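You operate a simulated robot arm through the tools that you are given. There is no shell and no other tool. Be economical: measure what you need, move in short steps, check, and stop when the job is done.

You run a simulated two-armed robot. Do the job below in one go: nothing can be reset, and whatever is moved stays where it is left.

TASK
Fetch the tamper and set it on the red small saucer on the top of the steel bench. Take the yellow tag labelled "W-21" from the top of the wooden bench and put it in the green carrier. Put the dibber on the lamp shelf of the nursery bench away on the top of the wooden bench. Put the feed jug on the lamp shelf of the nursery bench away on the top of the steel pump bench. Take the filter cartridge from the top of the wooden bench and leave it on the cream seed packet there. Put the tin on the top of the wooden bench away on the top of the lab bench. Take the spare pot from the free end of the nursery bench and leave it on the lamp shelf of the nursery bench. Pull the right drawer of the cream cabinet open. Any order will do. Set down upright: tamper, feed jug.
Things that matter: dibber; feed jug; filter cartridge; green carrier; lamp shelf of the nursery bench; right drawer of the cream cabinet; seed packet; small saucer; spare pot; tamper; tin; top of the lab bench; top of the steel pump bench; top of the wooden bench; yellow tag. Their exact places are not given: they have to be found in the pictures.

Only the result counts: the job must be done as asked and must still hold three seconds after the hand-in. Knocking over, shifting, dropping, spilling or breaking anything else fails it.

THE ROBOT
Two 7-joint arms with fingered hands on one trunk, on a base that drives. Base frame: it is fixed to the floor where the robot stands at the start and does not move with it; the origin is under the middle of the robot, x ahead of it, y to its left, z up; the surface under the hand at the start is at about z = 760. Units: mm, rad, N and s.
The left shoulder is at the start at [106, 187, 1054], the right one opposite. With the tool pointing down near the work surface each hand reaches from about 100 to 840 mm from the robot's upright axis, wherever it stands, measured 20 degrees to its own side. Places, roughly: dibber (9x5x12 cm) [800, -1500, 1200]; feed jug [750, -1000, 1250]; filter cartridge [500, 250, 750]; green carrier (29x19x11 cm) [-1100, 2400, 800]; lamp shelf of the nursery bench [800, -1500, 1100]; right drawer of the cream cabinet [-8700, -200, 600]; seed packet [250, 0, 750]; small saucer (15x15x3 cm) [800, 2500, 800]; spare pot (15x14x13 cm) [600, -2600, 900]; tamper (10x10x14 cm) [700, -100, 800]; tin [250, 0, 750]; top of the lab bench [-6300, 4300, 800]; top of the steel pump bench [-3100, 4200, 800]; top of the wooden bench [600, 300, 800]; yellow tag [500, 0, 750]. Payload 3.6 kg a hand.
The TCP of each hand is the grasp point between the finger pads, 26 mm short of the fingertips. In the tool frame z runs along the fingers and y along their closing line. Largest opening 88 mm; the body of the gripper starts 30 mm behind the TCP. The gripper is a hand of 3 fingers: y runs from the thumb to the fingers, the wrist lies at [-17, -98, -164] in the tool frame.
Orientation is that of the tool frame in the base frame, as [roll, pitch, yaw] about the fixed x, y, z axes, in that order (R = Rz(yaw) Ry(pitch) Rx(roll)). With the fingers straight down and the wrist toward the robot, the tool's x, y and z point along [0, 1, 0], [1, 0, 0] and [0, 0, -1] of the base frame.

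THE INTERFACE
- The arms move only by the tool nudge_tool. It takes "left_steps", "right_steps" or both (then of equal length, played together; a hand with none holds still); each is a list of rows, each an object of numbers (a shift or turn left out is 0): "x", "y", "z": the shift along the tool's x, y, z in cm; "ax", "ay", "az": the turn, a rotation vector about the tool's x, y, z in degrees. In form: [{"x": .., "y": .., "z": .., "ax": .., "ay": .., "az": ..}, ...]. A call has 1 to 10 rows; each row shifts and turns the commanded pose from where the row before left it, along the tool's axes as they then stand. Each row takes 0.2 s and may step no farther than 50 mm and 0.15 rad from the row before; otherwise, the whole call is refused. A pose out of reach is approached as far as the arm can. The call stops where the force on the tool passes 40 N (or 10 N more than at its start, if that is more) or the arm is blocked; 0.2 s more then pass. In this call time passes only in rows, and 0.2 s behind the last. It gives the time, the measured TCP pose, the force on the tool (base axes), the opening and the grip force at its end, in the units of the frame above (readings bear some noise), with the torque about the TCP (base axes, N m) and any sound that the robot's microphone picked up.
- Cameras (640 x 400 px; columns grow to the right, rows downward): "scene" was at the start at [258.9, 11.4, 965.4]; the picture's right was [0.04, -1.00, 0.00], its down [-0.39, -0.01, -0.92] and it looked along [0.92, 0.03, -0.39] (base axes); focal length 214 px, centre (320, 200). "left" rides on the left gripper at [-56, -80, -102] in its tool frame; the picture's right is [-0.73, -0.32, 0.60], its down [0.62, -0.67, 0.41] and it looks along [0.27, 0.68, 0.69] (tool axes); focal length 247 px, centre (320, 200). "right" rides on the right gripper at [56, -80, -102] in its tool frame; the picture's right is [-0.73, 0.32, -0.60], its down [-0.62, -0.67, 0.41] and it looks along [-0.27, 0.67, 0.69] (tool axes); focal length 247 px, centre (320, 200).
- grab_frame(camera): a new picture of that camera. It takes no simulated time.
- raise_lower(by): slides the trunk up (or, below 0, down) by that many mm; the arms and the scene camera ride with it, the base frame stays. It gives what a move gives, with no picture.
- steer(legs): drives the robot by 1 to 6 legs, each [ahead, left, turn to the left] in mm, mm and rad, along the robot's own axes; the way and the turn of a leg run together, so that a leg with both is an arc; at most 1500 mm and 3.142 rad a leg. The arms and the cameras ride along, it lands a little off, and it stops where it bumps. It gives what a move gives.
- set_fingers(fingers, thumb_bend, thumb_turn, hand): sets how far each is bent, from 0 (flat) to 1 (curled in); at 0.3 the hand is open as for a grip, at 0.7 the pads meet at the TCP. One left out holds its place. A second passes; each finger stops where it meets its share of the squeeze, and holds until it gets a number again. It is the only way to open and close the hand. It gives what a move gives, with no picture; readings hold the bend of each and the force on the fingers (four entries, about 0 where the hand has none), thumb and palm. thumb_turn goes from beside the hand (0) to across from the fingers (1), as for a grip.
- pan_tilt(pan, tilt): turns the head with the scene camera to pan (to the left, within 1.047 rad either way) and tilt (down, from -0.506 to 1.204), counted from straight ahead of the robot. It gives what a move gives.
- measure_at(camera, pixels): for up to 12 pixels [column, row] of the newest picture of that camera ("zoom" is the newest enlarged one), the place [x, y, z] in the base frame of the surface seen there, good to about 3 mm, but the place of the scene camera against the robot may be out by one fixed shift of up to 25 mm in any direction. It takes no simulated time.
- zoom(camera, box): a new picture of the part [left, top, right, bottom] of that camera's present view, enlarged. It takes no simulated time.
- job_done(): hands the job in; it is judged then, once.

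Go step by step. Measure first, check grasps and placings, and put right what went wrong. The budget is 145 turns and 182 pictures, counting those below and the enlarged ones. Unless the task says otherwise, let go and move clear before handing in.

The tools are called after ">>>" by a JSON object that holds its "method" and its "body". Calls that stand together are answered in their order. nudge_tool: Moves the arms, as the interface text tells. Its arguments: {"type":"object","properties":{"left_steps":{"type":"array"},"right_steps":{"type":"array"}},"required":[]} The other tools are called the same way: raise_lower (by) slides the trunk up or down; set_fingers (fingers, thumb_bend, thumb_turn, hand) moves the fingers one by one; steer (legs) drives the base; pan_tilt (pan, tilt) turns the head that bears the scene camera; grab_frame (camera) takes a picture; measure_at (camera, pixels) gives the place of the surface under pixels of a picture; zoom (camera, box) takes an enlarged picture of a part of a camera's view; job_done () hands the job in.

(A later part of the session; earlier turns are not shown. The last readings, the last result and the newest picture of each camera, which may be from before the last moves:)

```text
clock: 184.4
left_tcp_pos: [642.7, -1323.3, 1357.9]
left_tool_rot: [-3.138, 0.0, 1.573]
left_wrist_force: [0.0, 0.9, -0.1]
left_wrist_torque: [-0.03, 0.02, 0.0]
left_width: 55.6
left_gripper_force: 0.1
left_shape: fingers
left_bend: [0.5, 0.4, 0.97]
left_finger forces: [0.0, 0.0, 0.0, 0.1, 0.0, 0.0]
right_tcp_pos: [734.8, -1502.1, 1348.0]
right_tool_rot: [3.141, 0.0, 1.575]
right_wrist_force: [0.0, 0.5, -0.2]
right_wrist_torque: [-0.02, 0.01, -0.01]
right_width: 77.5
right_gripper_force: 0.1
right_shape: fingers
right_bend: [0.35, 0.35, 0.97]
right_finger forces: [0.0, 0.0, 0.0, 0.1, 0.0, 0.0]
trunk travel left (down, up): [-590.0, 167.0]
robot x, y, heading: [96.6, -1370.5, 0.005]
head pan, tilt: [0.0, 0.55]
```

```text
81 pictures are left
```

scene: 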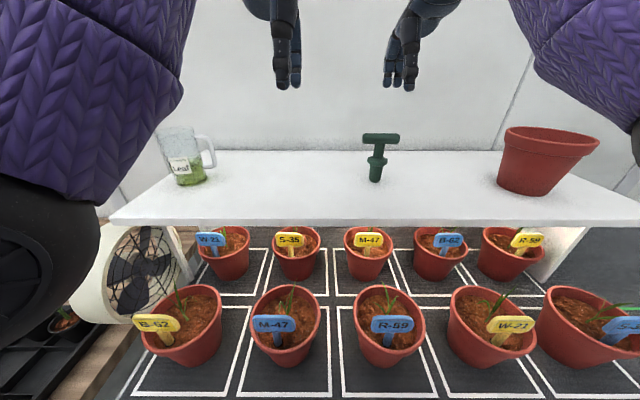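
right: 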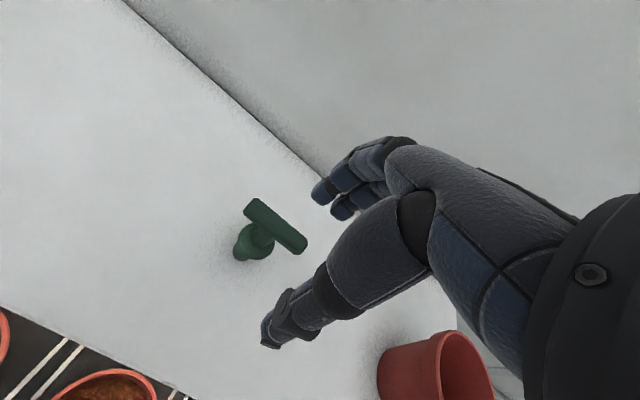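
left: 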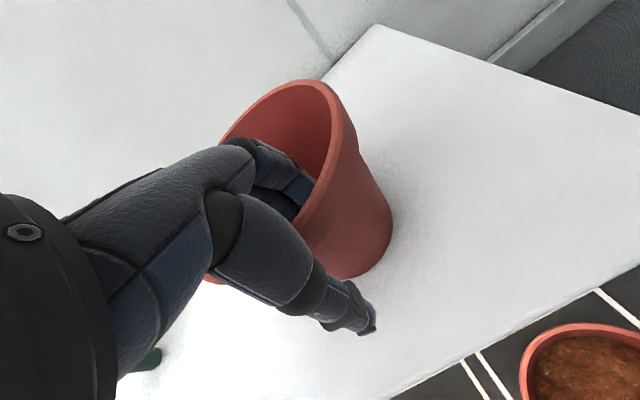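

The dibber's handle is at (275,225) in the right camera. I'll measure it.

>>> {"method": "measure_at", "body": {"camera": "right", "pixels": [[252, 207], [275, 225], [300, 245], [258, 240], [250, 255], [242, 258]]}}

>>> {"method": "zoom", "body": {"camera": "right", "box": [210, 170, 330, 280]}}

>>> {"method": "zoom", "body": {"camera": "scene", "box": [120, 100, 260, 220]}}

>>> {"method": "measure_at", "body": {"camera": "scene", "pixels": [[185, 165], [188, 183], [181, 135], [208, 150], [193, 135], [160, 140]]}}

```text
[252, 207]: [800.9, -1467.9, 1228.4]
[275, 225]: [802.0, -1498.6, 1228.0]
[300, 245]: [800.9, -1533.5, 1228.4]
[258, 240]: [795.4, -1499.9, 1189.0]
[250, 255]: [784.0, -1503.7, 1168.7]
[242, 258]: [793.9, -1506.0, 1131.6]
```

```text
3.64 times, centred on (270, 225) of right
```

zoom: 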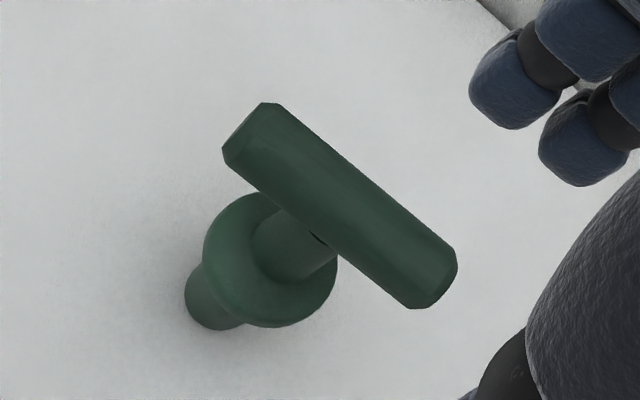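

```text
3.33 times, centred on (190, 160) of scene
```

zoom: 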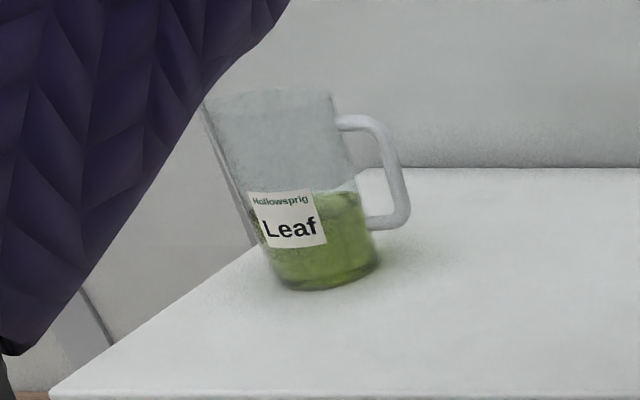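

```text
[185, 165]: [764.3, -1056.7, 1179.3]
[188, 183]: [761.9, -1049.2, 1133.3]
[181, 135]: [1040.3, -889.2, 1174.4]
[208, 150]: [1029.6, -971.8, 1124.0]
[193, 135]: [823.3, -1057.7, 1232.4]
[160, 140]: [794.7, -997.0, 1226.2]
```

The dibber's bar centre is (801,-1500,1218). I'll go over it, lower, and close.

>>> {"method": "set_fingers", "body": {"hand": "right", "fingers": 0.45, "thumb_bend": 0.45}}

>>> {"method": "nudge_tool", "body": {"right_steps": [{"y": 3.3}, {"y": 3.3}, {"z": 4}, {"z": 4}, {"z": 3}, {"z": 2.3}]}}

>>> {"method": "grab_frame", "body": {"camera": "right"}}

```text
clock: 185.4
left_tcp_pos: [642.5, -1323.7, 1358.6]
left_tool_rot: [-3.137, 0.001, 1.574]
left_wrist_force: [-0.2, -0.4, 0.4]
left_wrist_torque: [0.02, -0.01, 0.01]
left_width: 55.5
left_gripper_force: 0.1
left_shape: fingers
left_bend: [0.5, 0.4, 0.97]
left_finger forces: [0.0, 0.1, 0.0, 0.0, 0.1, 0.0]
right_tcp_pos: [733.8, -1501.7, 1348.7]
right_tool_rot: [3.141, 0.0, 1.575]
right_wrist_force: [-0.3, -0.2, -0.9]
right_wrist_torque: [-0.02, 0.01, -0.01]
right_width: 56.5
right_gripper_force: 0.2
right_shape: fingers
right_bend: [0.45, 0.45, 0.97]
right_finger forces: [0.1, 0.0, 0.0, 0.1, 0.0, 0.0]
trunk travel left (down, up): [-590.0, 167.0]
robot x, y, heading: [98.8, -1368.4, 0.004]
head pan, tilt: [0.0, 0.55]
```

```text
clock: 186.8
left_tcp_pos: [643.2, -1323.0, 1358.3]
left_tool_rot: [-3.138, 0.0, 1.574]
left_wrist_force: [0.9, 0.3, -0.4]
left_wrist_torque: [0.03, 0.0, 0.02]
left_width: 55.6
left_gripper_force: 0.0
left_shape: fingers
left_bend: [0.5, 0.4, 0.97]
left_finger forces: [0.0, 0.0, 0.0, 0.0, 0.0, 0.0]
right_tcp_pos: [801.7, -1502.5, 1215.8]
right_tool_rot: [3.139, 0.0, 1.575]
right_wrist_force: [-0.1, -0.2, 0.4]
right_wrist_torque: [0.0, 0.0, 0.0]
right_width: 56.7
right_gripper_force: 0.1
right_shape: fingers
right_bend: [0.45, 0.45, 0.97]
right_finger forces: [0.1, 0.0, 0.1, 0.0, 0.0, 0.0]
trunk travel left (down, up): [-590.0, 167.0]
robot x, y, heading: [102.6, -1366.3, 0.008]
head pan, tilt: [0.0, 0.55]
```

```text
78 pictures are left
```

right: 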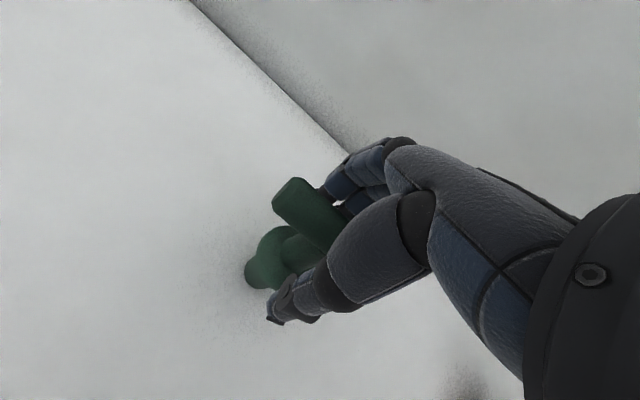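

The bar is between the thumb and fingers. I'll close, lift, and at the same time start turning the left hand sideways for the jug.

>>> {"method": "set_fingers", "body": {"hand": "right", "fingers": 0.8, "thumb_bend": 0.8}}

>>> {"method": "nudge_tool", "body": {"right_steps": [{"z": -2}, {"z": -3}, {"z": -3}, {"z": -3}, {"z": -3}, {"y": -4}, {"y": -4}, {"y": -4}, {"y": -4}, {"y": -4}]}}

>>> {"method": "grab_frame", "body": {"camera": "right"}}

>>> {"method": "grab_frame", "body": {"camera": "left"}}

```text
clock: 187.8
left_tcp_pos: [642.6, -1323.6, 1358.6]
left_tool_rot: [-3.138, 0.0, 1.574]
left_wrist_force: [-0.1, -0.2, -0.1]
left_wrist_torque: [0.0, -0.02, -0.02]
left_width: 55.4
left_gripper_force: 0.0
left_shape: fingers
left_bend: [0.5, 0.4, 0.97]
left_finger forces: [0.0, 0.1, 0.0, 0.1, 0.1, 0.1]
right_tcp_pos: [801.5, -1501.9, 1216.6]
right_tool_rot: [3.141, 0.0, 1.574]
right_wrist_force: [-0.1, 0.2, 0.8]
right_wrist_torque: [-0.01, -0.01, 0.01]
right_width: 14.0
right_gripper_force: 19.7
right_shape: fingers
right_bend: [0.66, 0.64, 0.96]
right_finger forces: [14.0, 5.9, 0.1, 0.0, 18.9, 0.0]
trunk travel left (down, up): [-590.0, 167.0]
robot x, y, heading: [102.8, -1367.1, 0.005]
head pan, tilt: [0.0, 0.55]
```

```text
clock: 190.0
left_tcp_pos: [642.5, -1320.4, 1358.4]
left_tool_rot: [-3.141, 0.002, 1.574]
left_wrist_force: [-0.6, 0.8, -0.5]
left_wrist_torque: [-0.01, -0.01, 0.0]
left_width: 55.6
left_gripper_force: 0.0
left_shape: fingers
left_bend: [0.5, 0.4, 0.97]
left_finger forces: [0.1, 0.0, 0.0, 0.0, 0.0, 0.1]
right_tcp_pos: [603.0, -1505.7, 1354.0]
right_tool_rot: [3.13, 0.009, 1.566]
right_wrist_force: [-0.3, -0.3, -1.0]
right_wrist_torque: [-0.02, -0.01, 0.0]
right_width: 13.8
right_gripper_force: 18.9
right_shape: fingers
right_bend: [0.66, 0.64, 0.96]
right_finger forces: [14.2, 6.0, 0.1, 0.0, 18.5, 0.0]
right hand out of reach, approached as far as the arm can: row 10
trunk travel left (down, up): [-590.0, 167.0]
robot x, y, heading: [101.7, -1371.2, 0.005]
head pan, tilt: [0.0, 0.55]
```

```text
77 pictures are left
```

right: 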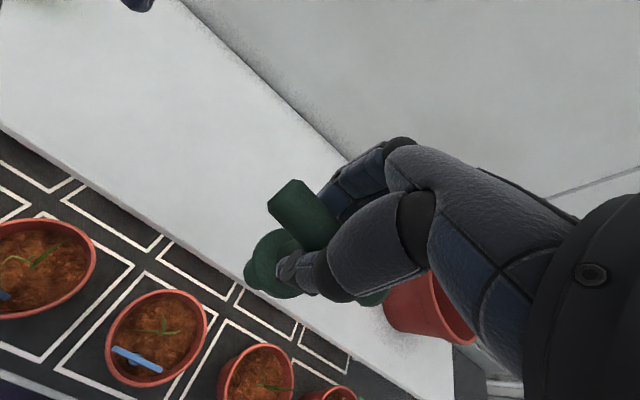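

```text
76 pictures are left
```

left: 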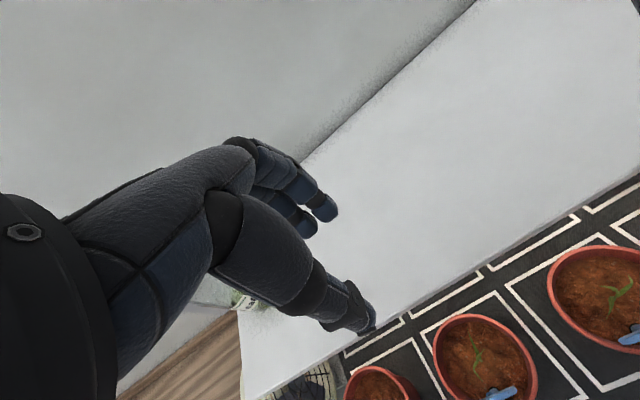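

The dibber is held. Next is the jug, which I'll grip from its left side with the hand pointing right (-y) and closing front to back. I'll raise the right hand, move the base, and turn the left hand by 90°.

>>> {"method": "nudge_tool", "body": {"right_steps": [{"z": -3, "y": 2}, {"z": -3, "y": 2}, {"z": -3}, {"z": -3}]}}

>>> {"method": "steer", "body": {"legs": [[70, 190, 0]]}}

>>> {"method": "nudge_tool", "body": {"left_steps": [{"ay": -8, "x": 2.5}, {"ay": -8, "x": 2.5}, {"ay": -8, "x": 2.5}, {"ay": -8, "x": 2.5}, {"ay": -8}, {"ay": -8}, {"ay": -8}, {"ay": -8}, {"ay": -8}, {"ay": -8}]}}

>>> {"method": "grab_frame", "body": {"camera": "left"}}

>>> {"method": "grab_frame", "body": {"camera": "scene"}}

```text
clock: 191.0
left_tcp_pos: [642.3, -1323.7, 1358.5]
left_tool_rot: [-3.14, 0.0, 1.575]
left_wrist_force: [-0.6, 0.2, 0.1]
left_wrist_torque: [-0.02, 0.01, -0.02]
left_width: 55.3
left_gripper_force: 0.0
left_shape: fingers
left_bend: [0.5, 0.4, 0.97]
left_finger forces: [0.1, 0.0, 0.0, 0.0, 0.0, 0.1]
right_tcp_pos: [661.2, -1501.0, 1468.2]
right_tool_rot: [-3.141, 0.003, 1.575]
right_wrist_force: [0.1, -0.5, -0.5]
right_wrist_torque: [0.02, -0.01, 0.02]
right_width: 13.7
right_gripper_force: 19.2
right_shape: fingers
right_bend: [0.66, 0.65, 0.96]
right_finger forces: [14.1, 6.2, 0.1, 0.1, 18.4, 0.0]
right hand out of reach, approached as far as the arm can: row 3, 4
trunk travel left (down, up): [-590.0, 167.0]
robot x, y, heading: [100.9, -1373.4, 0.005]
head pan, tilt: [0.0, 0.55]
```

```text
clock: 192.7
left_tcp_pos: [714.3, -1136.2, 1358.7]
left_tool_rot: [-3.138, 0.0, 1.57]
left_wrist_force: [0.1, 0.3, 0.4]
left_wrist_torque: [-0.03, 0.0, -0.02]
left_width: 55.6
left_gripper_force: 0.0
left_shape: fingers
left_bend: [0.5, 0.4, 0.97]
left_finger forces: [0.1, 0.1, 0.0, 0.1, 0.1, 0.1]
right_tcp_pos: [730.9, -1315.0, 1469.5]
right_tool_rot: [3.138, 0.002, 1.569]
right_wrist_force: [-0.7, 0.7, -1.0]
right_wrist_torque: [-0.06, -0.01, 0.0]
right_width: 13.6
right_gripper_force: 19.1
right_shape: fingers
right_bend: [0.66, 0.65, 0.96]
right_finger forces: [14.2, 6.1, 0.0, 0.0, 18.4, 0.0]
trunk travel left (down, up): [-590.0, 167.0]
robot x, y, heading: [170.9, -1180.0, -0.003]
head pan, tilt: [0.0, 0.55]
```

```text
clock: 194.8
left_tcp_pos: [714.2, -1037.8, 1339.3]
left_tool_rot: [-3.139, 1.399, 1.574]
left_wrist_force: [0.3, 0.7, 0.3]
left_wrist_torque: [0.01, 0.01, -0.02]
left_width: 55.6
left_gripper_force: 0.0
left_shape: fingers
left_bend: [0.5, 0.4, 0.97]
left_finger forces: [0.1, 0.1, 0.0, 0.1, 0.0, 0.0]
right_tcp_pos: [730.6, -1316.1, 1469.6]
right_tool_rot: [3.14, -0.002, 1.569]
right_wrist_force: [-0.4, 0.0, -0.5]
right_wrist_torque: [0.03, -0.02, 0.01]
right_width: 13.4
right_gripper_force: 19.0
right_shape: fingers
right_bend: [0.66, 0.65, 0.96]
right_finger forces: [14.0, 6.0, 0.0, 0.1, 18.4, 0.0]
trunk travel left (down, up): [-590.0, 167.0]
robot x, y, heading: [169.4, -1182.4, -0.004]
head pan, tilt: [0.0, 0.55]
```

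```text
75 pictures are left
```

left: 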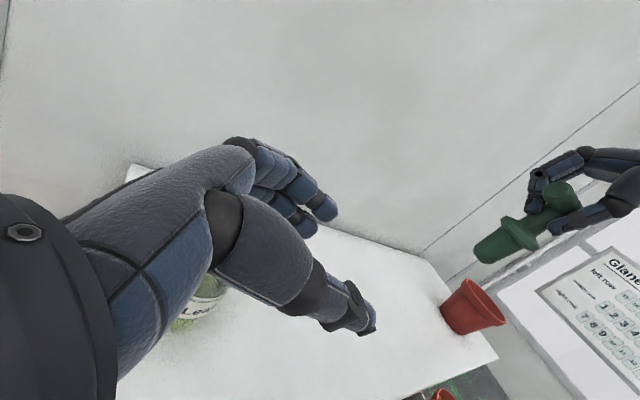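

```text
74 pictures are left
```

scene: 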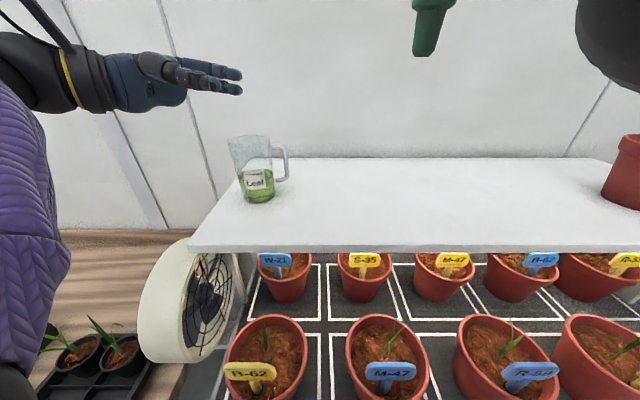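

The hand now points right, at 80°. The jug is clear at (255,170). I'll measure its outline.

>>> {"method": "zoom", "body": {"camera": "scene", "box": [210, 120, 310, 215]}}

>>> {"method": "measure_at", "body": {"camera": "scene", "pixels": [[256, 182], [258, 197], [245, 185], [270, 185], [284, 165], [240, 150], [262, 145], [281, 150], [190, 248], [230, 180]]}}

```text
4.21 times, centred on (260, 168) of scene
```

zoom: 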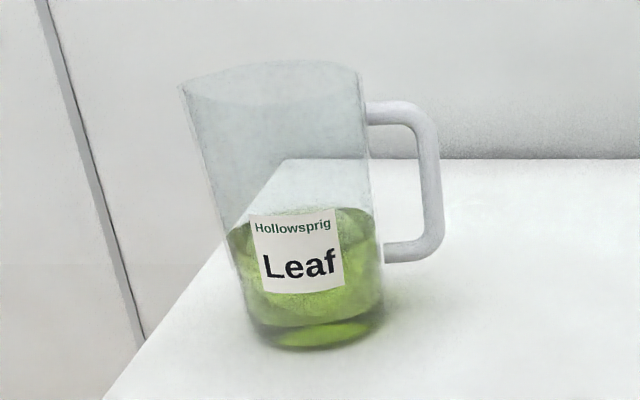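

```text
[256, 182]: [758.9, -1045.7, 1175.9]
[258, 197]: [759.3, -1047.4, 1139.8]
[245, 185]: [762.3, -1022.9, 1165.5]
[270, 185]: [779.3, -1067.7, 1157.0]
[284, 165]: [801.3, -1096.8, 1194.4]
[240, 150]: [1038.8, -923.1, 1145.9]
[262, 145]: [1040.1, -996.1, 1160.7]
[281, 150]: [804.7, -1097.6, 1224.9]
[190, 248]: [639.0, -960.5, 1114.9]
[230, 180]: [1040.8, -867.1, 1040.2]
```

The jug's centre is about (805,-1058), with a mid diameter of about 70 mm. I'll finish the turn, open the hand, back off to the left of the jug, and lower the trunk.

>>> {"method": "set_fingers", "body": {"hand": "left", "fingers": 0.3, "thumb_bend": 0.3}}

>>> {"method": "nudge_tool", "body": {"left_steps": [{"z": -4}, {"z": -4}, {"z": -3}, {"ay": -5}, {"ay": -5}, {"y": 3}, {"y": 3}, {"y": 3}]}}

>>> {"method": "raise_lower", "body": {"by": -120}}

>>> {"method": "grab_frame", "body": {"camera": "left"}}

>>> {"method": "grab_frame", "body": {"camera": "scene"}}

```text
clock: 195.8
left_tcp_pos: [712.1, -1038.6, 1338.3]
left_tool_rot: [-3.127, 1.394, 1.584]
left_wrist_force: [0.1, 0.0, -0.5]
left_wrist_torque: [-0.02, 0.0, 0.0]
left_width: 88.1
left_gripper_force: 0.1
left_shape: fingers
left_bend: [0.3, 0.3, 0.97]
left_finger forces: [0.0, 0.0, 0.1, 0.0, 0.0, 0.1]
right_tcp_pos: [731.0, -1315.7, 1468.7]
right_tool_rot: [3.14, 0.001, 1.569]
right_wrist_force: [-0.1, -0.2, -0.9]
right_wrist_torque: [-0.03, -0.02, -0.02]
right_width: 13.6
right_gripper_force: 19.4
right_shape: fingers
right_bend: [0.66, 0.65, 0.96]
right_finger forces: [14.0, 6.1, 0.1, 0.0, 18.3, 0.1]
trunk travel left (down, up): [-590.0, 167.0]
robot x, y, heading: [172.2, -1181.0, -0.004]
head pan, tilt: [0.0, 0.55]
```

```text
clock: 197.7
left_tcp_pos: [804.4, -932.4, 1354.7]
left_tool_rot: [-1.391, 1.567, -2.965]
left_wrist_force: [-0.7, 0.0, 0.0]
left_wrist_torque: [0.0, 0.03, 0.0]
left_width: 87.8
left_gripper_force: 0.0
left_shape: fingers
left_bend: [0.3, 0.3, 0.97]
left_finger forces: [0.0, 0.0, 0.0, 0.1, 0.0, 0.0]
right_tcp_pos: [733.1, -1315.4, 1467.7]
right_tool_rot: [3.141, 0.001, 1.569]
right_wrist_force: [0.3, 1.0, -1.0]
right_wrist_torque: [0.0, 0.02, 0.0]
right_width: 13.8
right_gripper_force: 18.6
right_shape: fingers
right_bend: [0.66, 0.65, 0.96]
right_finger forces: [14.1, 6.1, 0.0, 0.0, 18.4, 0.1]
trunk travel left (down, up): [-590.0, 167.0]
robot x, y, heading: [170.2, -1180.9, -0.006]
head pan, tilt: [0.0, 0.55]
```

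```text
clock: 199.2
left_tcp_pos: [803.3, -931.3, 1237.0]
left_tool_rot: [-0.747, 1.568, -2.321]
left_wrist_force: [0.0, 0.0, 0.0]
left_wrist_torque: [-0.01, 0.0, -0.03]
left_width: 88.0
left_gripper_force: 0.0
left_shape: fingers
left_bend: [0.3, 0.3, 0.97]
left_finger forces: [0.0, 0.1, 0.0, 0.1, 0.0, 0.0]
right_tcp_pos: [740.8, -1315.7, 1337.6]
right_tool_rot: [-3.126, 0.0, 1.568]
right_wrist_force: [-0.8, 0.5, -1.2]
right_wrist_torque: [0.05, 0.01, -0.04]
right_width: 13.6
right_gripper_force: 19.4
right_shape: fingers
right_bend: [0.66, 0.65, 0.96]
right_finger forces: [14.1, 6.1, 0.0, 0.0, 18.4, 0.1]
trunk travel left (down, up): [-470.0, 287.0]
robot x, y, heading: [168.0, -1178.2, -0.007]
head pan, tilt: [0.0, 0.55]
```

```text
72 pictures are left
```

left: 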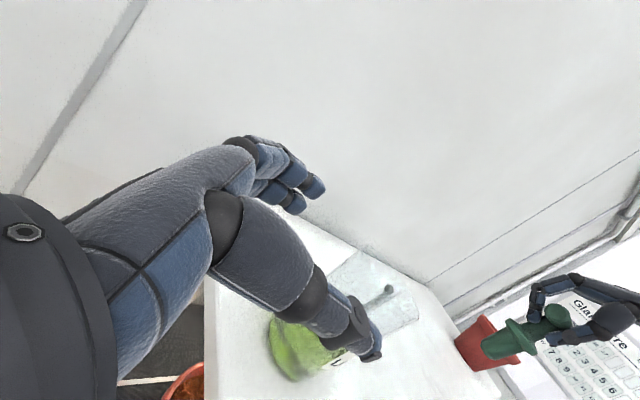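

```text
71 pictures are left
```

scene: 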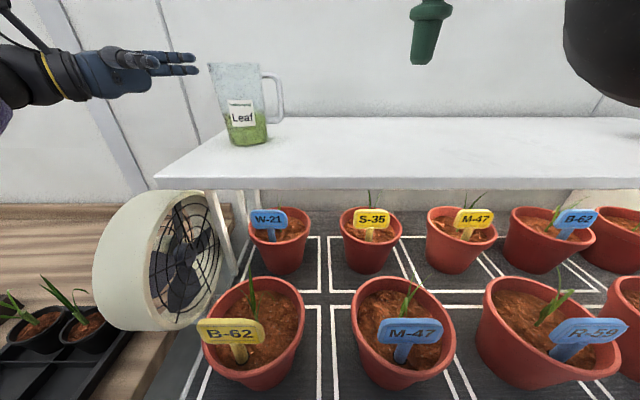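

The jug is seen behind the thumb in the left view. I'll measure the jug with the left camera to fix its x.

>>> {"method": "measure_at", "body": {"camera": "left", "pixels": [[285, 345], [300, 360], [338, 362], [305, 330], [390, 290], [280, 370], [400, 325], [358, 258], [414, 320]]}}

>>> {"method": "zoom", "body": {"camera": "left", "box": [230, 220, 440, 400]}}

>>> {"method": "measure_at", "body": {"camera": "scene", "pixels": [[240, 115], [248, 138], [228, 125], [264, 125], [281, 95], [275, 77], [265, 142]]}}

```text
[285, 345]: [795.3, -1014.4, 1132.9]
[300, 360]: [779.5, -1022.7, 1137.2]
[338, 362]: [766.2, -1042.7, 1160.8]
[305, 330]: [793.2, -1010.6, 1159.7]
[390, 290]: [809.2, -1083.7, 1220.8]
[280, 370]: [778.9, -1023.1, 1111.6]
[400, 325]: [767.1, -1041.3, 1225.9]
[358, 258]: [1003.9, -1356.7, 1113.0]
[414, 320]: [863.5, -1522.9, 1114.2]
```

```text
2.22 times, centred on (335, 310) of left
```

zoom: 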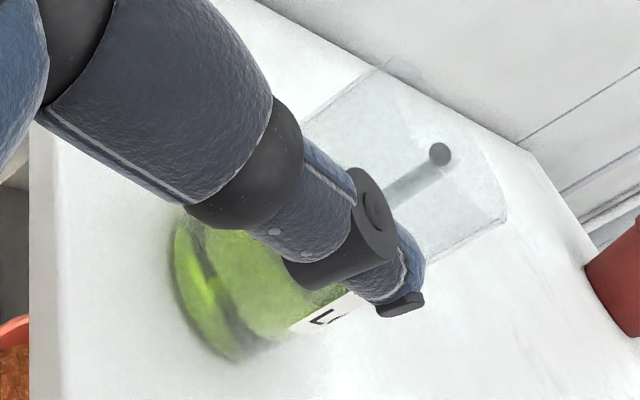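

```text
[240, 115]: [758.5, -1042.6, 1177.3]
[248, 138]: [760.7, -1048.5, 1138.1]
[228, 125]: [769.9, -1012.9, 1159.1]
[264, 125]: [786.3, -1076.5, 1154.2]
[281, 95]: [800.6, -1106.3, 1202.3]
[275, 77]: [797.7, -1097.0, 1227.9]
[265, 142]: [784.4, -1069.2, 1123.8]
```

A fit to the glass points gives a jug centre of (800,-1044) with r≈34 at grip height. I'll lower to z≈1166 beside it, then slide right around it.

>>> {"method": "nudge_tool", "body": {"left_steps": [{"x": 3.5, "y": -0.3}, {"x": 3.5}, {"z": 3}, {"z": 2}]}}

>>> {"method": "grab_frame", "body": {"camera": "scene"}}

>>> {"method": "zoom", "body": {"camera": "left", "box": [180, 100, 480, 400]}}

```text
clock: 200.2
left_tcp_pos: [801.2, -980.0, 1166.5]
left_tool_rot: [-1.811, 1.567, 2.9]
left_wrist_force: [0.5, 0.5, -0.1]
left_wrist_torque: [0.01, 0.04, 0.02]
left_width: 88.0
left_gripper_force: 0.0
left_shape: fingers
left_bend: [0.3, 0.3, 0.97]
left_finger forces: [0.1, 0.0, 0.0, 0.0, 0.0, 0.1]
right_tcp_pos: [740.9, -1315.8, 1336.2]
right_tool_rot: [-3.124, 0.001, 1.569]
right_wrist_force: [-0.1, -0.3, -1.2]
right_wrist_torque: [0.02, 0.01, 0.04]
right_width: 13.9
right_gripper_force: 19.3
right_shape: fingers
right_bend: [0.66, 0.65, 0.96]
right_finger forces: [14.1, 6.0, 0.0, 0.1, 18.3, 0.0]
trunk travel left (down, up): [-470.0, 287.0]
robot x, y, heading: [171.1, -1179.9, 0.004]
head pan, tilt: [0.0, 0.55]
```

```text
69 pictures are left
```

scene: 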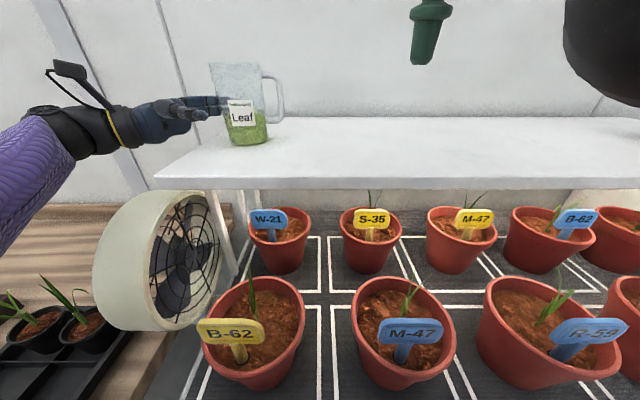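

```text
1.33 times, centred on (330, 250) of left
```

zoom: 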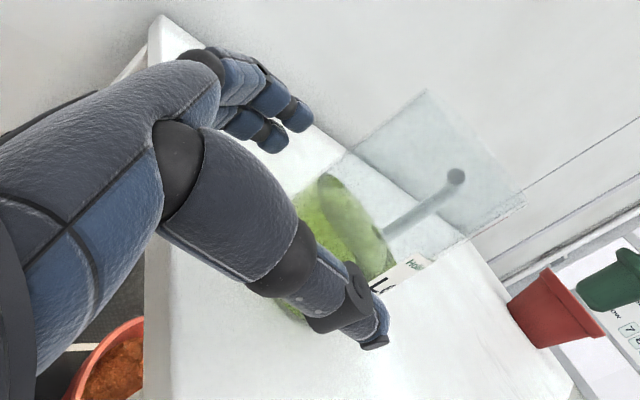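

The hand's gap straddles the jug, with the thumb in front of the label and the fingers behind. I'll slide in the last 56 mm and close gently.

>>> {"method": "nudge_tool", "body": {"left_steps": [{"z": 2}, {"z": 2}, {"z": 1.6}]}}

>>> {"method": "set_fingers", "body": {"hand": "left", "fingers": 0.6, "thumb_bend": 0.6}}

>>> {"method": "grab_frame", "body": {"camera": "scene"}}

>>> {"method": "grab_frame", "body": {"camera": "left"}}

```text
clock: 200.9
left_tcp_pos: [800.3, -1038.2, 1167.3]
left_tool_rot: [-1.012, 1.569, -2.584]
left_wrist_force: [-0.3, -0.2, 0.3]
left_wrist_torque: [0.0, 0.01, 0.01]
left_width: 88.1
left_gripper_force: 0.1
left_shape: fingers
left_bend: [0.3, 0.3, 0.97]
left_finger forces: [0.0, 0.1, 0.1, 0.0, 0.0, 0.0]
right_tcp_pos: [740.4, -1314.7, 1336.0]
right_tool_rot: [-3.124, 0.001, 1.569]
right_wrist_force: [0.3, -0.8, -0.3]
right_wrist_torque: [0.02, 0.01, -0.03]
right_width: 13.9
right_gripper_force: 19.2
right_shape: fingers
right_bend: [0.66, 0.65, 0.96]
right_finger forces: [14.1, 6.1, 0.0, 0.0, 18.5, 0.1]
trunk travel left (down, up): [-470.0, 287.0]
robot x, y, heading: [168.6, -1178.6, -0.006]
head pan, tilt: [0.0, 0.55]
```

```text
clock: 201.9
left_tcp_pos: [801.4, -1037.7, 1166.8]
left_tool_rot: [-1.347, 1.568, -2.92]
left_wrist_force: [0.2, 0.2, 0.9]
left_wrist_torque: [-0.01, -0.1, 0.0]
left_width: 69.2
left_gripper_force: 22.9
left_shape: fingers
left_bend: [0.42, 0.43, 0.97]
left_finger forces: [13.4, 10.0, 0.0, 0.0, 22.4, 0.0]
right_tcp_pos: [742.0, -1314.9, 1335.3]
right_tool_rot: [-3.124, 0.001, 1.568]
right_wrist_force: [0.0, 0.1, -0.5]
right_wrist_torque: [-0.01, -0.03, 0.01]
right_width: 13.8
right_gripper_force: 19.1
right_shape: fingers
right_bend: [0.66, 0.65, 0.96]
right_finger forces: [14.1, 6.0, 0.1, 0.1, 18.4, 0.1]
trunk travel left (down, up): [-470.0, 287.0]
robot x, y, heading: [170.5, -1182.6, -0.003]
head pan, tilt: [0.0, 0.55]
```

```text
67 pictures are left
```

scene: 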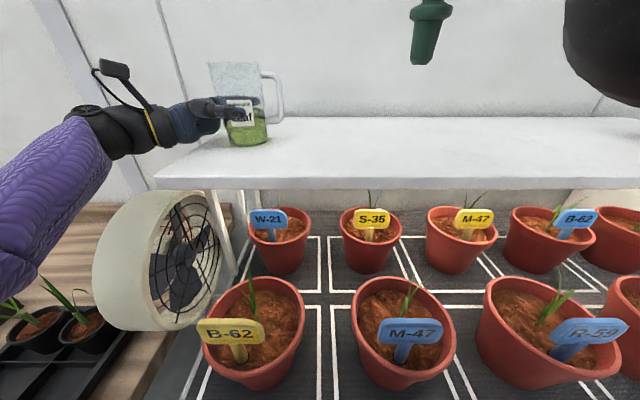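

```text
66 pictures are left
```

left: 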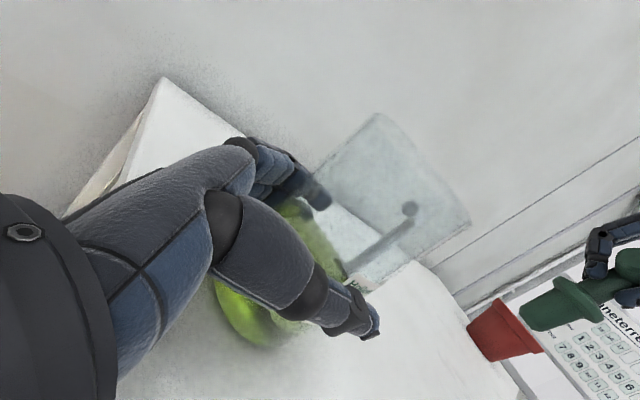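

It's gripped at 69 mm opening with 23 N. I'll lift slowly and check that it stays level.

>>> {"method": "nudge_tool", "body": {"left_steps": [{"x": -1}, {"x": -1.5}, {"x": -2}, {"x": -2}, {"x": -2}]}}

>>> {"method": "grab_frame", "body": {"camera": "scene"}}

>>> {"method": "zoom", "body": {"camera": "scene", "box": [160, 20, 320, 160]}}

```text
clock: 203.2
left_tcp_pos: [801.4, -1037.6, 1251.5]
left_tool_rot: [-1.832, 1.566, 2.879]
left_wrist_force: [-0.7, 0.3, -1.9]
left_wrist_torque: [0.03, 0.02, 0.04]
left_width: 69.0
left_gripper_force: 23.4
left_shape: fingers
left_bend: [0.42, 0.43, 0.97]
left_finger forces: [13.7, 9.4, 0.1, 0.0, 22.4, 0.0]
right_tcp_pos: [740.0, -1315.7, 1335.6]
right_tool_rot: [-3.123, -0.001, 1.569]
right_wrist_force: [-0.1, -0.4, -1.4]
right_wrist_torque: [0.0, -0.04, 0.01]
right_width: 13.9
right_gripper_force: 19.0
right_shape: fingers
right_bend: [0.66, 0.65, 0.96]
right_finger forces: [14.0, 6.0, 0.0, 0.2, 18.4, 0.0]
trunk travel left (down, up): [-470.0, 287.0]
robot x, y, heading: [172.7, -1177.8, -0.002]
head pan, tilt: [0.0, 0.55]
```

```text
65 pictures are left
```

scene: 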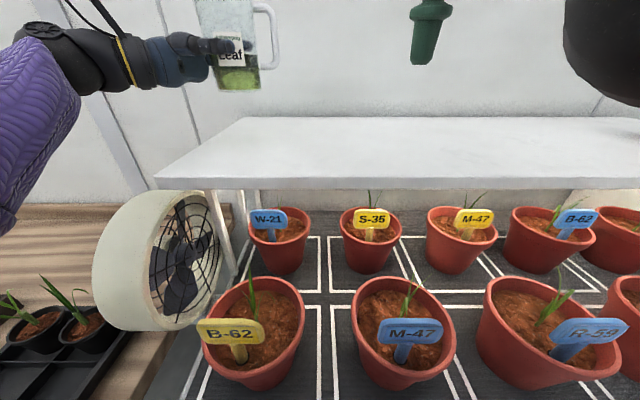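

```text
2.86 times, centred on (240, 90) of scene
```

zoom: 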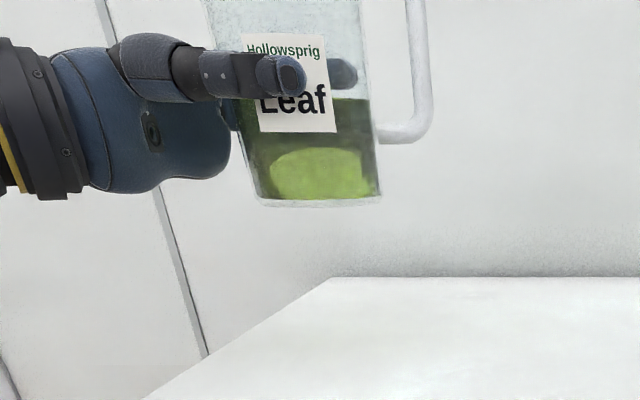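

The jug hangs level. I'll back away from the shelf, drive left to the wooden bench around y≈400, then look for a free spot for the dibber.

>>> {"method": "steer", "body": {"legs": [[-500, 0, 0], [0, 1500, 0]]}}

>>> {"method": "raise_lower", "body": {"by": -150}}

>>> {"method": "nudge_tool", "body": {"left_steps": [{"y": -3}, {"y": -3}, {"y": -3}, {"y": -3}, {"y": -2}]}}

>>> {"method": "pan_tilt", "body": {"pan": -0.1, "tilt": 0.6}}

>>> {"method": "grab_frame", "body": {"camera": "scene"}}

```text
clock: 213.1
left_tcp_pos: [291.4, 476.7, 1252.7]
left_tool_rot: [-1.931, 1.567, 2.799]
left_wrist_force: [0.3, 0.1, -3.0]
left_wrist_torque: [0.07, 0.02, -0.03]
left_width: 69.0
left_gripper_force: 23.2
left_shape: fingers
left_bend: [0.42, 0.43, 0.97]
left_finger forces: [13.8, 9.4, 0.0, 0.1, 22.4, 0.1]
right_tcp_pos: [238.0, 196.5, 1336.8]
right_tool_rot: [-3.123, 0.003, 1.589]
right_wrist_force: [-0.4, -0.7, 0.4]
right_wrist_torque: [-0.01, 0.01, -0.01]
right_width: 13.8
right_gripper_force: 19.1
right_shape: fingers
right_bend: [0.66, 0.65, 0.96]
right_finger forces: [14.1, 6.2, 0.0, 0.0, 18.4, 0.1]
trunk travel left (down, up): [-470.0, 287.0]
robot x, y, heading: [-337.7, 318.9, 0.017]
head pan, tilt: [0.0, 0.55]
```

```text
clock: 214.8
left_tcp_pos: [291.9, 476.1, 1102.8]
left_tool_rot: [-1.532, 1.567, -3.087]
left_wrist_force: [-0.1, 0.1, -2.0]
left_wrist_torque: [0.02, 0.04, 0.01]
left_width: 69.0
left_gripper_force: 23.3
left_shape: fingers
left_bend: [0.42, 0.43, 0.97]
left_finger forces: [13.7, 9.4, 0.1, 0.0, 22.3, 0.0]
right_tcp_pos: [267.5, 197.2, 1142.1]
right_tool_rot: [-3.049, 0.001, 1.589]
right_wrist_force: [-1.0, 0.2, -1.1]
right_wrist_torque: [-0.05, 0.01, -0.02]
right_width: 13.6
right_gripper_force: 20.0
right_shape: fingers
right_bend: [0.66, 0.65, 0.96]
right_finger forces: [14.1, 6.2, 0.0, 0.0, 18.3, 0.0]
trunk travel left (down, up): [-320.0, 437.0]
robot x, y, heading: [-334.4, 321.1, 0.016]
head pan, tilt: [0.0, 0.55]
```

```text
clock: 216.1
left_tcp_pos: [149.2, 473.2, 1102.2]
left_tool_rot: [-1.888, 1.567, 2.842]
left_wrist_force: [0.9, 0.3, -2.5]
left_wrist_torque: [0.05, 0.02, 0.0]
left_width: 69.0
left_gripper_force: 22.8
left_shape: fingers
left_bend: [0.42, 0.44, 0.97]
left_finger forces: [13.6, 9.3, 0.0, 0.0, 22.1, 0.0]
right_tcp_pos: [267.0, 197.1, 1142.7]
right_tool_rot: [-3.047, 0.001, 1.589]
right_wrist_force: [-0.3, 0.3, 0.5]
right_wrist_torque: [0.0, 0.01, 0.01]
right_width: 13.7
right_gripper_force: 19.1
right_shape: fingers
right_bend: [0.66, 0.65, 0.96]
right_finger forces: [14.1, 6.3, 0.0, 0.0, 18.5, 0.1]
trunk travel left (down, up): [-320.0, 437.0]
robot x, y, heading: [-338.2, 324.0, 0.015]
head pan, tilt: [0.0, 0.55]
```

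```text
clock: 216.7
left_tcp_pos: [150.6, 473.0, 1101.1]
left_tool_rot: [-1.789, 1.567, 2.941]
left_wrist_force: [-0.5, 0.4, -1.9]
left_wrist_torque: [0.02, -0.02, 0.02]
left_width: 68.9
left_gripper_force: 22.4
left_shape: fingers
left_bend: [0.42, 0.44, 0.97]
left_finger forces: [13.6, 9.4, 0.0, 0.0, 22.2, 0.1]
right_tcp_pos: [266.3, 196.9, 1141.9]
right_tool_rot: [-3.049, 0.002, 1.588]
right_wrist_force: [-0.7, -0.3, -1.6]
right_wrist_torque: [-0.01, 0.02, -0.01]
right_width: 13.6
right_gripper_force: 19.5
right_shape: fingers
right_bend: [0.66, 0.65, 0.96]
right_finger forces: [14.2, 6.1, 0.0, 0.1, 18.4, 0.1]
trunk travel left (down, up): [-320.0, 437.0]
robot x, y, heading: [-336.1, 320.8, 0.016]
head pan, tilt: [-0.099, 0.6]
```

```text
63 pictures are left
```

scene: 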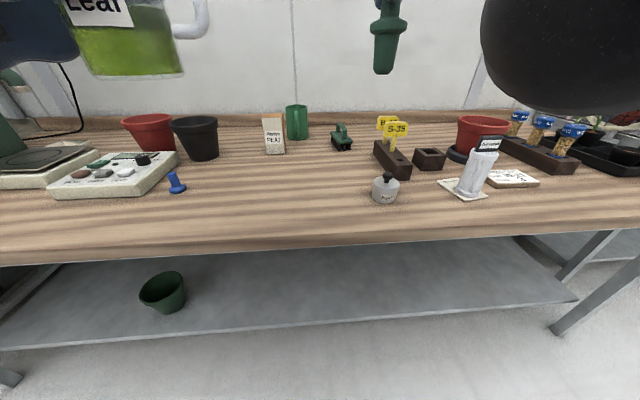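

The bench is clear around (450,200). I'll drive in, level the right hand, and lower the dibber there.

>>> {"method": "steer", "body": {"legs": [[200, 20, -0.016]]}}

>>> {"method": "nudge_tool", "body": {"right_steps": [{"ax": -5.3}, {"z": 5}, {"z": 5}, {"z": 5}, {"z": 5}]}}

>>> {"method": "grab_frame", "body": {"camera": "right"}}

>>> {"method": "grab_frame", "body": {"camera": "scene"}}

```text
clock: 218.3
left_tcp_pos: [357.1, 485.7, 1101.0]
left_tool_rot: [-1.769, 1.566, 2.941]
left_wrist_force: [0.2, 0.3, -2.0]
left_wrist_torque: [0.06, -0.01, -0.03]
left_width: 69.2
left_gripper_force: 22.6
left_shape: fingers
left_bend: [0.42, 0.44, 0.97]
left_finger forces: [13.7, 9.4, 0.1, 0.0, 22.2, 0.0]
right_tcp_pos: [467.7, 206.8, 1141.4]
right_tool_rot: [-3.046, 0.002, 1.569]
right_wrist_force: [0.5, -0.1, -0.7]
right_wrist_torque: [0.0, 0.03, 0.04]
right_width: 14.1
right_gripper_force: 19.6
right_shape: fingers
right_bend: [0.66, 0.65, 0.96]
right_finger forces: [14.1, 6.1, 0.1, 0.0, 18.4, 0.0]
trunk travel left (down, up): [-320.0, 437.0]
robot x, y, heading: [-132.3, 343.5, 0.002]
head pan, tilt: [-0.099, 0.6]
```

```text
clock: 219.5
left_tcp_pos: [355.7, 485.8, 1102.1]
left_tool_rot: [-1.713, 1.567, 2.999]
left_wrist_force: [0.2, 0.9, -2.9]
left_wrist_torque: [0.04, 0.01, -0.02]
left_width: 68.9
left_gripper_force: 22.5
left_shape: fingers
left_bend: [0.42, 0.44, 0.97]
left_finger forces: [13.7, 9.4, 0.1, 0.0, 22.2, 0.0]
right_tcp_pos: [466.0, 206.5, 942.0]
right_tool_rot: [-3.14, 0.0, 1.57]
right_wrist_force: [0.0, -1.1, -0.9]
right_wrist_torque: [0.0, 0.0, -0.01]
right_width: 13.4
right_gripper_force: 19.7
right_shape: fingers
right_bend: [0.66, 0.65, 0.96]
right_finger forces: [14.1, 6.4, 0.0, 0.1, 18.3, 0.1]
trunk travel left (down, up): [-320.0, 437.0]
robot x, y, heading: [-134.5, 342.7, -0.002]
head pan, tilt: [-0.099, 0.6]
```

```text
62 pictures are left
```

right: 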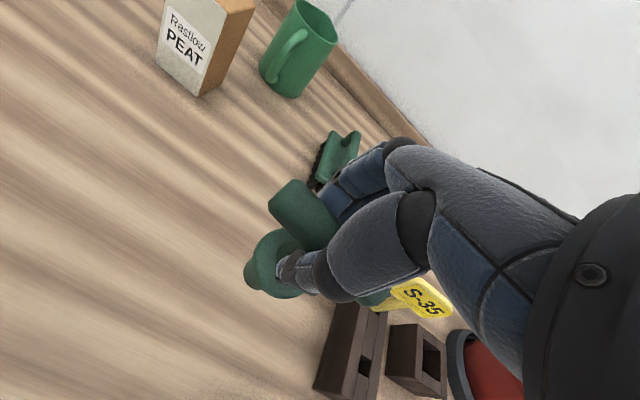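

```text
61 pictures are left
```

scene: 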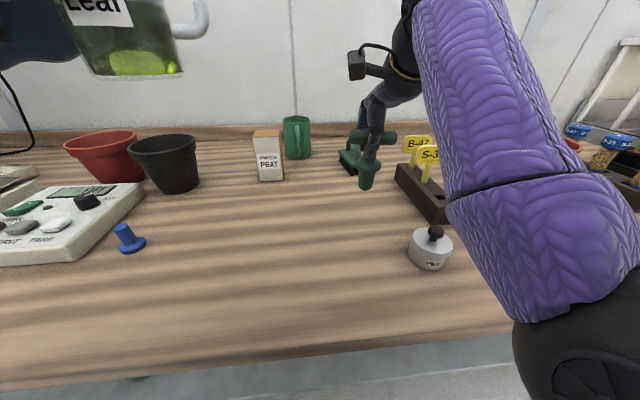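

The spot below is free. I'll lower to contact at about z 864.

>>> {"method": "nudge_tool", "body": {"right_steps": [{"z": 4}, {"z": 2.8}, {"z": 0.5}, {"z": 0.3}]}}

>>> {"method": "nudge_tool", "body": {"right_steps": [{"z": 0.2}]}}

>>> {"method": "grab_frame", "body": {"camera": "right"}}

```text
clock: 220.5
left_tcp_pos: [354.8, 485.0, 1101.8]
left_tool_rot: [-2.091, 1.567, 2.621]
left_wrist_force: [-1.0, -0.8, -0.9]
left_wrist_torque: [0.0, 0.0, 0.02]
left_width: 69.2
left_gripper_force: 22.6
left_shape: fingers
left_bend: [0.42, 0.44, 0.97]
left_finger forces: [13.8, 9.4, 0.1, 0.0, 22.3, 0.1]
right_tcp_pos: [466.0, 205.8, 867.6]
right_tool_rot: [-3.14, 0.002, 1.568]
right_wrist_force: [0.0, 0.6, -0.8]
right_wrist_torque: [0.0, -0.03, 0.02]
right_width: 13.6
right_gripper_force: 19.4
right_shape: fingers
right_bend: [0.66, 0.65, 0.96]
right_finger forces: [14.0, 6.5, 0.0, 0.1, 18.2, 0.0]
trunk travel left (down, up): [-320.0, 437.0]
robot x, y, heading: [-138.1, 339.4, 0.008]
head pan, tilt: [-0.099, 0.6]
```

```text
clock: 220.9
left_tcp_pos: [354.7, 485.1, 1101.6]
left_tool_rot: [-1.688, 1.568, 3.021]
left_wrist_force: [0.1, -0.3, -1.8]
left_wrist_torque: [0.02, 0.02, -0.01]
left_width: 68.9
left_gripper_force: 22.4
left_shape: fingers
left_bend: [0.42, 0.44, 0.97]
left_finger forces: [13.6, 9.4, 0.1, 0.0, 22.2, 0.1]
right_tcp_pos: [465.7, 206.1, 863.8]
right_tool_rot: [-3.138, 0.002, 1.569]
right_wrist_force: [-0.5, -0.1, -0.4]
right_wrist_torque: [0.0, -0.02, -0.02]
right_width: 13.5
right_gripper_force: 19.2
right_shape: fingers
right_bend: [0.66, 0.65, 0.96]
right_finger forces: [14.0, 6.5, 0.0, 0.0, 18.3, 0.0]
trunk travel left (down, up): [-320.0, 437.0]
robot x, y, heading: [-138.1, 343.0, -0.0]
head pan, tilt: [-0.099, 0.6]
```

```text
60 pictures are left
```

right: 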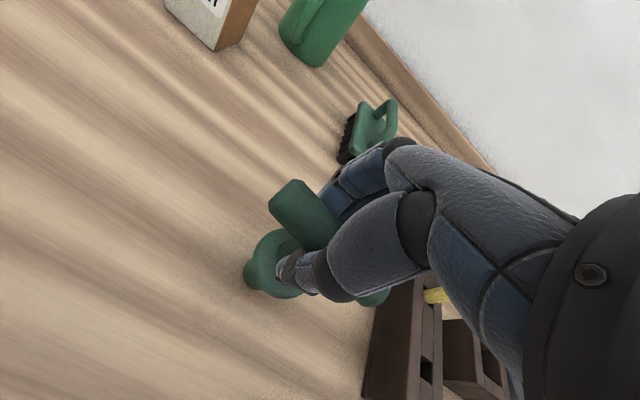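

>>> {"method": "nudge_tool", "body": {"right_steps": [{"z": 0.2}, {"z": 0.2}]}}

>>> {"method": "set_fingers", "body": {"hand": "right", "fingers": 0.4, "thumb_bend": 0.4}}

>>> {"method": "nudge_tool", "body": {"right_steps": [{"z": -2}, {"z": -4}, {"z": -4}, {"z": -4}]}}

>>> {"method": "grab_frame", "body": {"camera": "right"}}

```text
clock: 221.5
left_tcp_pos: [353.8, 486.3, 1101.9]
left_tool_rot: [-1.717, 1.567, 2.993]
left_wrist_force: [0.2, 0.2, -2.0]
left_wrist_torque: [0.03, -0.01, 0.03]
left_width: 69.1
left_gripper_force: 22.7
left_shape: fingers
left_bend: [0.42, 0.44, 0.97]
left_finger forces: [13.6, 9.4, 0.0, 0.0, 22.2, 0.0]
right_tcp_pos: [464.7, 208.1, 862.1]
right_tool_rot: [3.141, 0.0, 1.568]
right_wrist_force: [-0.7, -0.5, 5.1]
right_wrist_torque: [0.03, 0.06, -0.02]
right_width: 13.3
right_gripper_force: 20.8
right_shape: fingers
right_bend: [0.66, 0.65, 0.96]
right_finger forces: [15.1, 7.0, 0.0, 0.0, 19.1, 0.1]
trunk travel left (down, up): [-320.0, 437.0]
robot x, y, heading: [-131.8, 345.1, 0.001]
head pan, tilt: [-0.099, 0.6]
```

```text
clock: 222.5
left_tcp_pos: [355.9, 486.2, 1101.2]
left_tool_rot: [-1.481, 1.567, -3.053]
left_wrist_force: [0.1, 0.8, -2.3]
left_wrist_torque: [0.02, -0.01, 0.0]
left_width: 69.0
left_gripper_force: 22.8
left_shape: fingers
left_bend: [0.42, 0.44, 0.97]
left_finger forces: [13.7, 9.4, 0.0, 0.0, 22.2, 0.0]
right_tcp_pos: [465.8, 207.1, 860.7]
right_tool_rot: [-3.141, 0.002, 1.569]
right_wrist_force: [0.3, 0.7, -1.2]
right_wrist_torque: [0.02, 0.02, -0.03]
right_width: 66.3
right_gripper_force: 0.0
right_shape: fingers
right_bend: [0.4, 0.4, 0.97]
right_finger forces: [0.0, 0.0, 0.0, 0.0, 0.0, 0.0]
trunk travel left (down, up): [-320.0, 437.0]
robot x, y, heading: [-136.1, 343.1, 0.004]
head pan, tilt: [-0.099, 0.6]
```

```text
clock: 223.5
left_tcp_pos: [353.7, 485.6, 1101.8]
left_tool_rot: [-1.556, 1.567, -3.13]
left_wrist_force: [-0.5, -0.6, -2.1]
left_wrist_torque: [0.03, 0.0, 0.01]
left_width: 69.4
left_gripper_force: 22.3
left_shape: fingers
left_bend: [0.42, 0.44, 0.97]
left_finger forces: [13.7, 9.4, 0.0, 0.0, 22.1, 0.0]
right_tcp_pos: [467.9, 209.1, 1000.8]
right_tool_rot: [-3.139, 0.001, 1.568]
right_wrist_force: [0.5, 0.4, 0.8]
right_wrist_torque: [-0.05, 0.05, -0.02]
right_width: 66.7
right_gripper_force: 0.1
right_shape: fingers
right_bend: [0.4, 0.4, 0.97]
right_finger forces: [0.0, 0.0, 0.1, 0.1, 0.0, 0.0]
trunk travel left (down, up): [-320.0, 437.0]
robot x, y, heading: [-136.7, 345.5, 0.004]
head pan, tilt: [-0.099, 0.6]
```

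```text
59 pictures are left
```

right: 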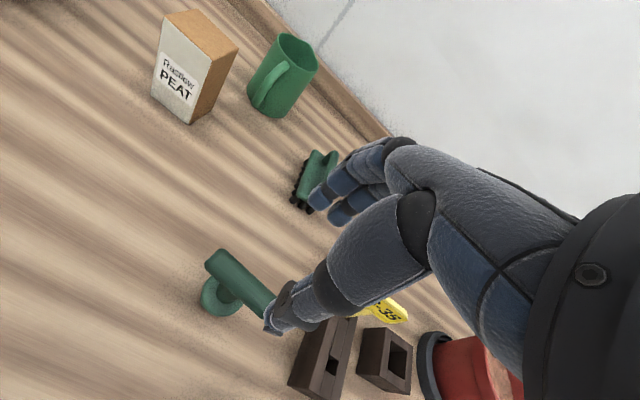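

The dibber stands on the bench. Next is the tin: I'll move the right hand above it and look.

>>> {"method": "nudge_tool", "body": {"right_steps": [{"x": -3, "y": -3.5}, {"x": -3, "y": -3.5}, {"x": -2, "y": -3.5}]}}

>>> {"method": "grab_frame", "body": {"camera": "right"}}

>>> {"method": "zoom", "body": {"camera": "right", "box": [120, 160, 320, 360]}}

```text
clock: 224.3
left_tcp_pos: [354.1, 486.1, 1102.0]
left_tool_rot: [-1.78, 1.567, 2.93]
left_wrist_force: [0.6, -0.3, -2.6]
left_wrist_torque: [0.03, 0.01, 0.02]
left_width: 68.8
left_gripper_force: 22.6
left_shape: fingers
left_bend: [0.42, 0.44, 0.97]
left_finger forces: [13.6, 9.3, 0.0, 0.0, 22.1, 0.1]
right_tcp_pos: [359.9, 129.1, 1000.6]
right_tool_rot: [-3.14, 0.001, 1.57]
right_wrist_force: [-0.6, -0.7, 0.4]
right_wrist_torque: [-0.02, 0.03, 0.02]
right_width: 66.8
right_gripper_force: 0.1
right_shape: fingers
right_bend: [0.4, 0.4, 0.97]
right_finger forces: [0.0, 0.0, 0.0, 0.0, 0.1, 0.0]
trunk travel left (down, up): [-320.0, 437.0]
robot x, y, heading: [-134.7, 344.3, -0.0]
head pan, tilt: [-0.099, 0.6]
```

```text
58 pictures are left
```

right: 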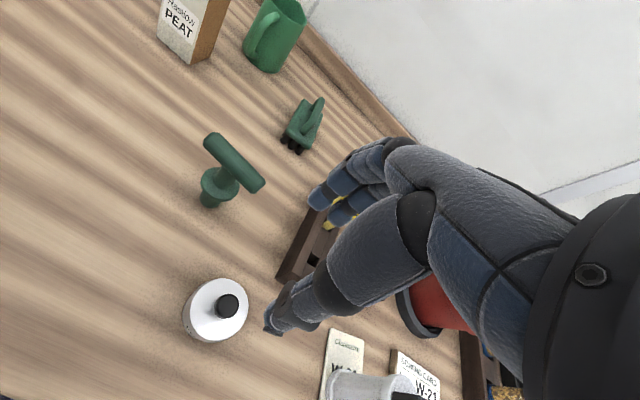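

```text
2.00 times, centred on (220, 260) of right
```

zoom: 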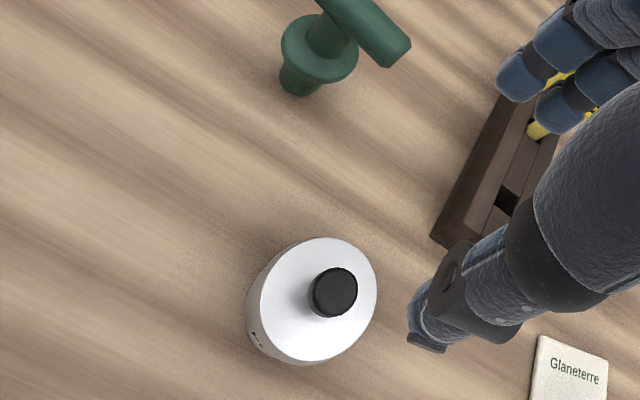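

I'll measure the tin's knob and lid edges with the right camera.

>>> {"method": "measure_at", "body": {"camera": "right", "pixels": [[227, 307], [220, 283], [246, 305], [195, 320], [215, 337], [205, 300], [191, 325], [240, 290], [200, 292]]}}

```text
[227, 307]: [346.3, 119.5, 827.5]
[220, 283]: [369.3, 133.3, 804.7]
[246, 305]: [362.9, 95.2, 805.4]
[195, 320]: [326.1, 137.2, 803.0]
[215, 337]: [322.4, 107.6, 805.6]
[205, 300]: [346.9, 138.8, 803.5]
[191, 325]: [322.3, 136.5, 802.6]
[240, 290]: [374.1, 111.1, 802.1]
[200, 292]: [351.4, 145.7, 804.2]
```

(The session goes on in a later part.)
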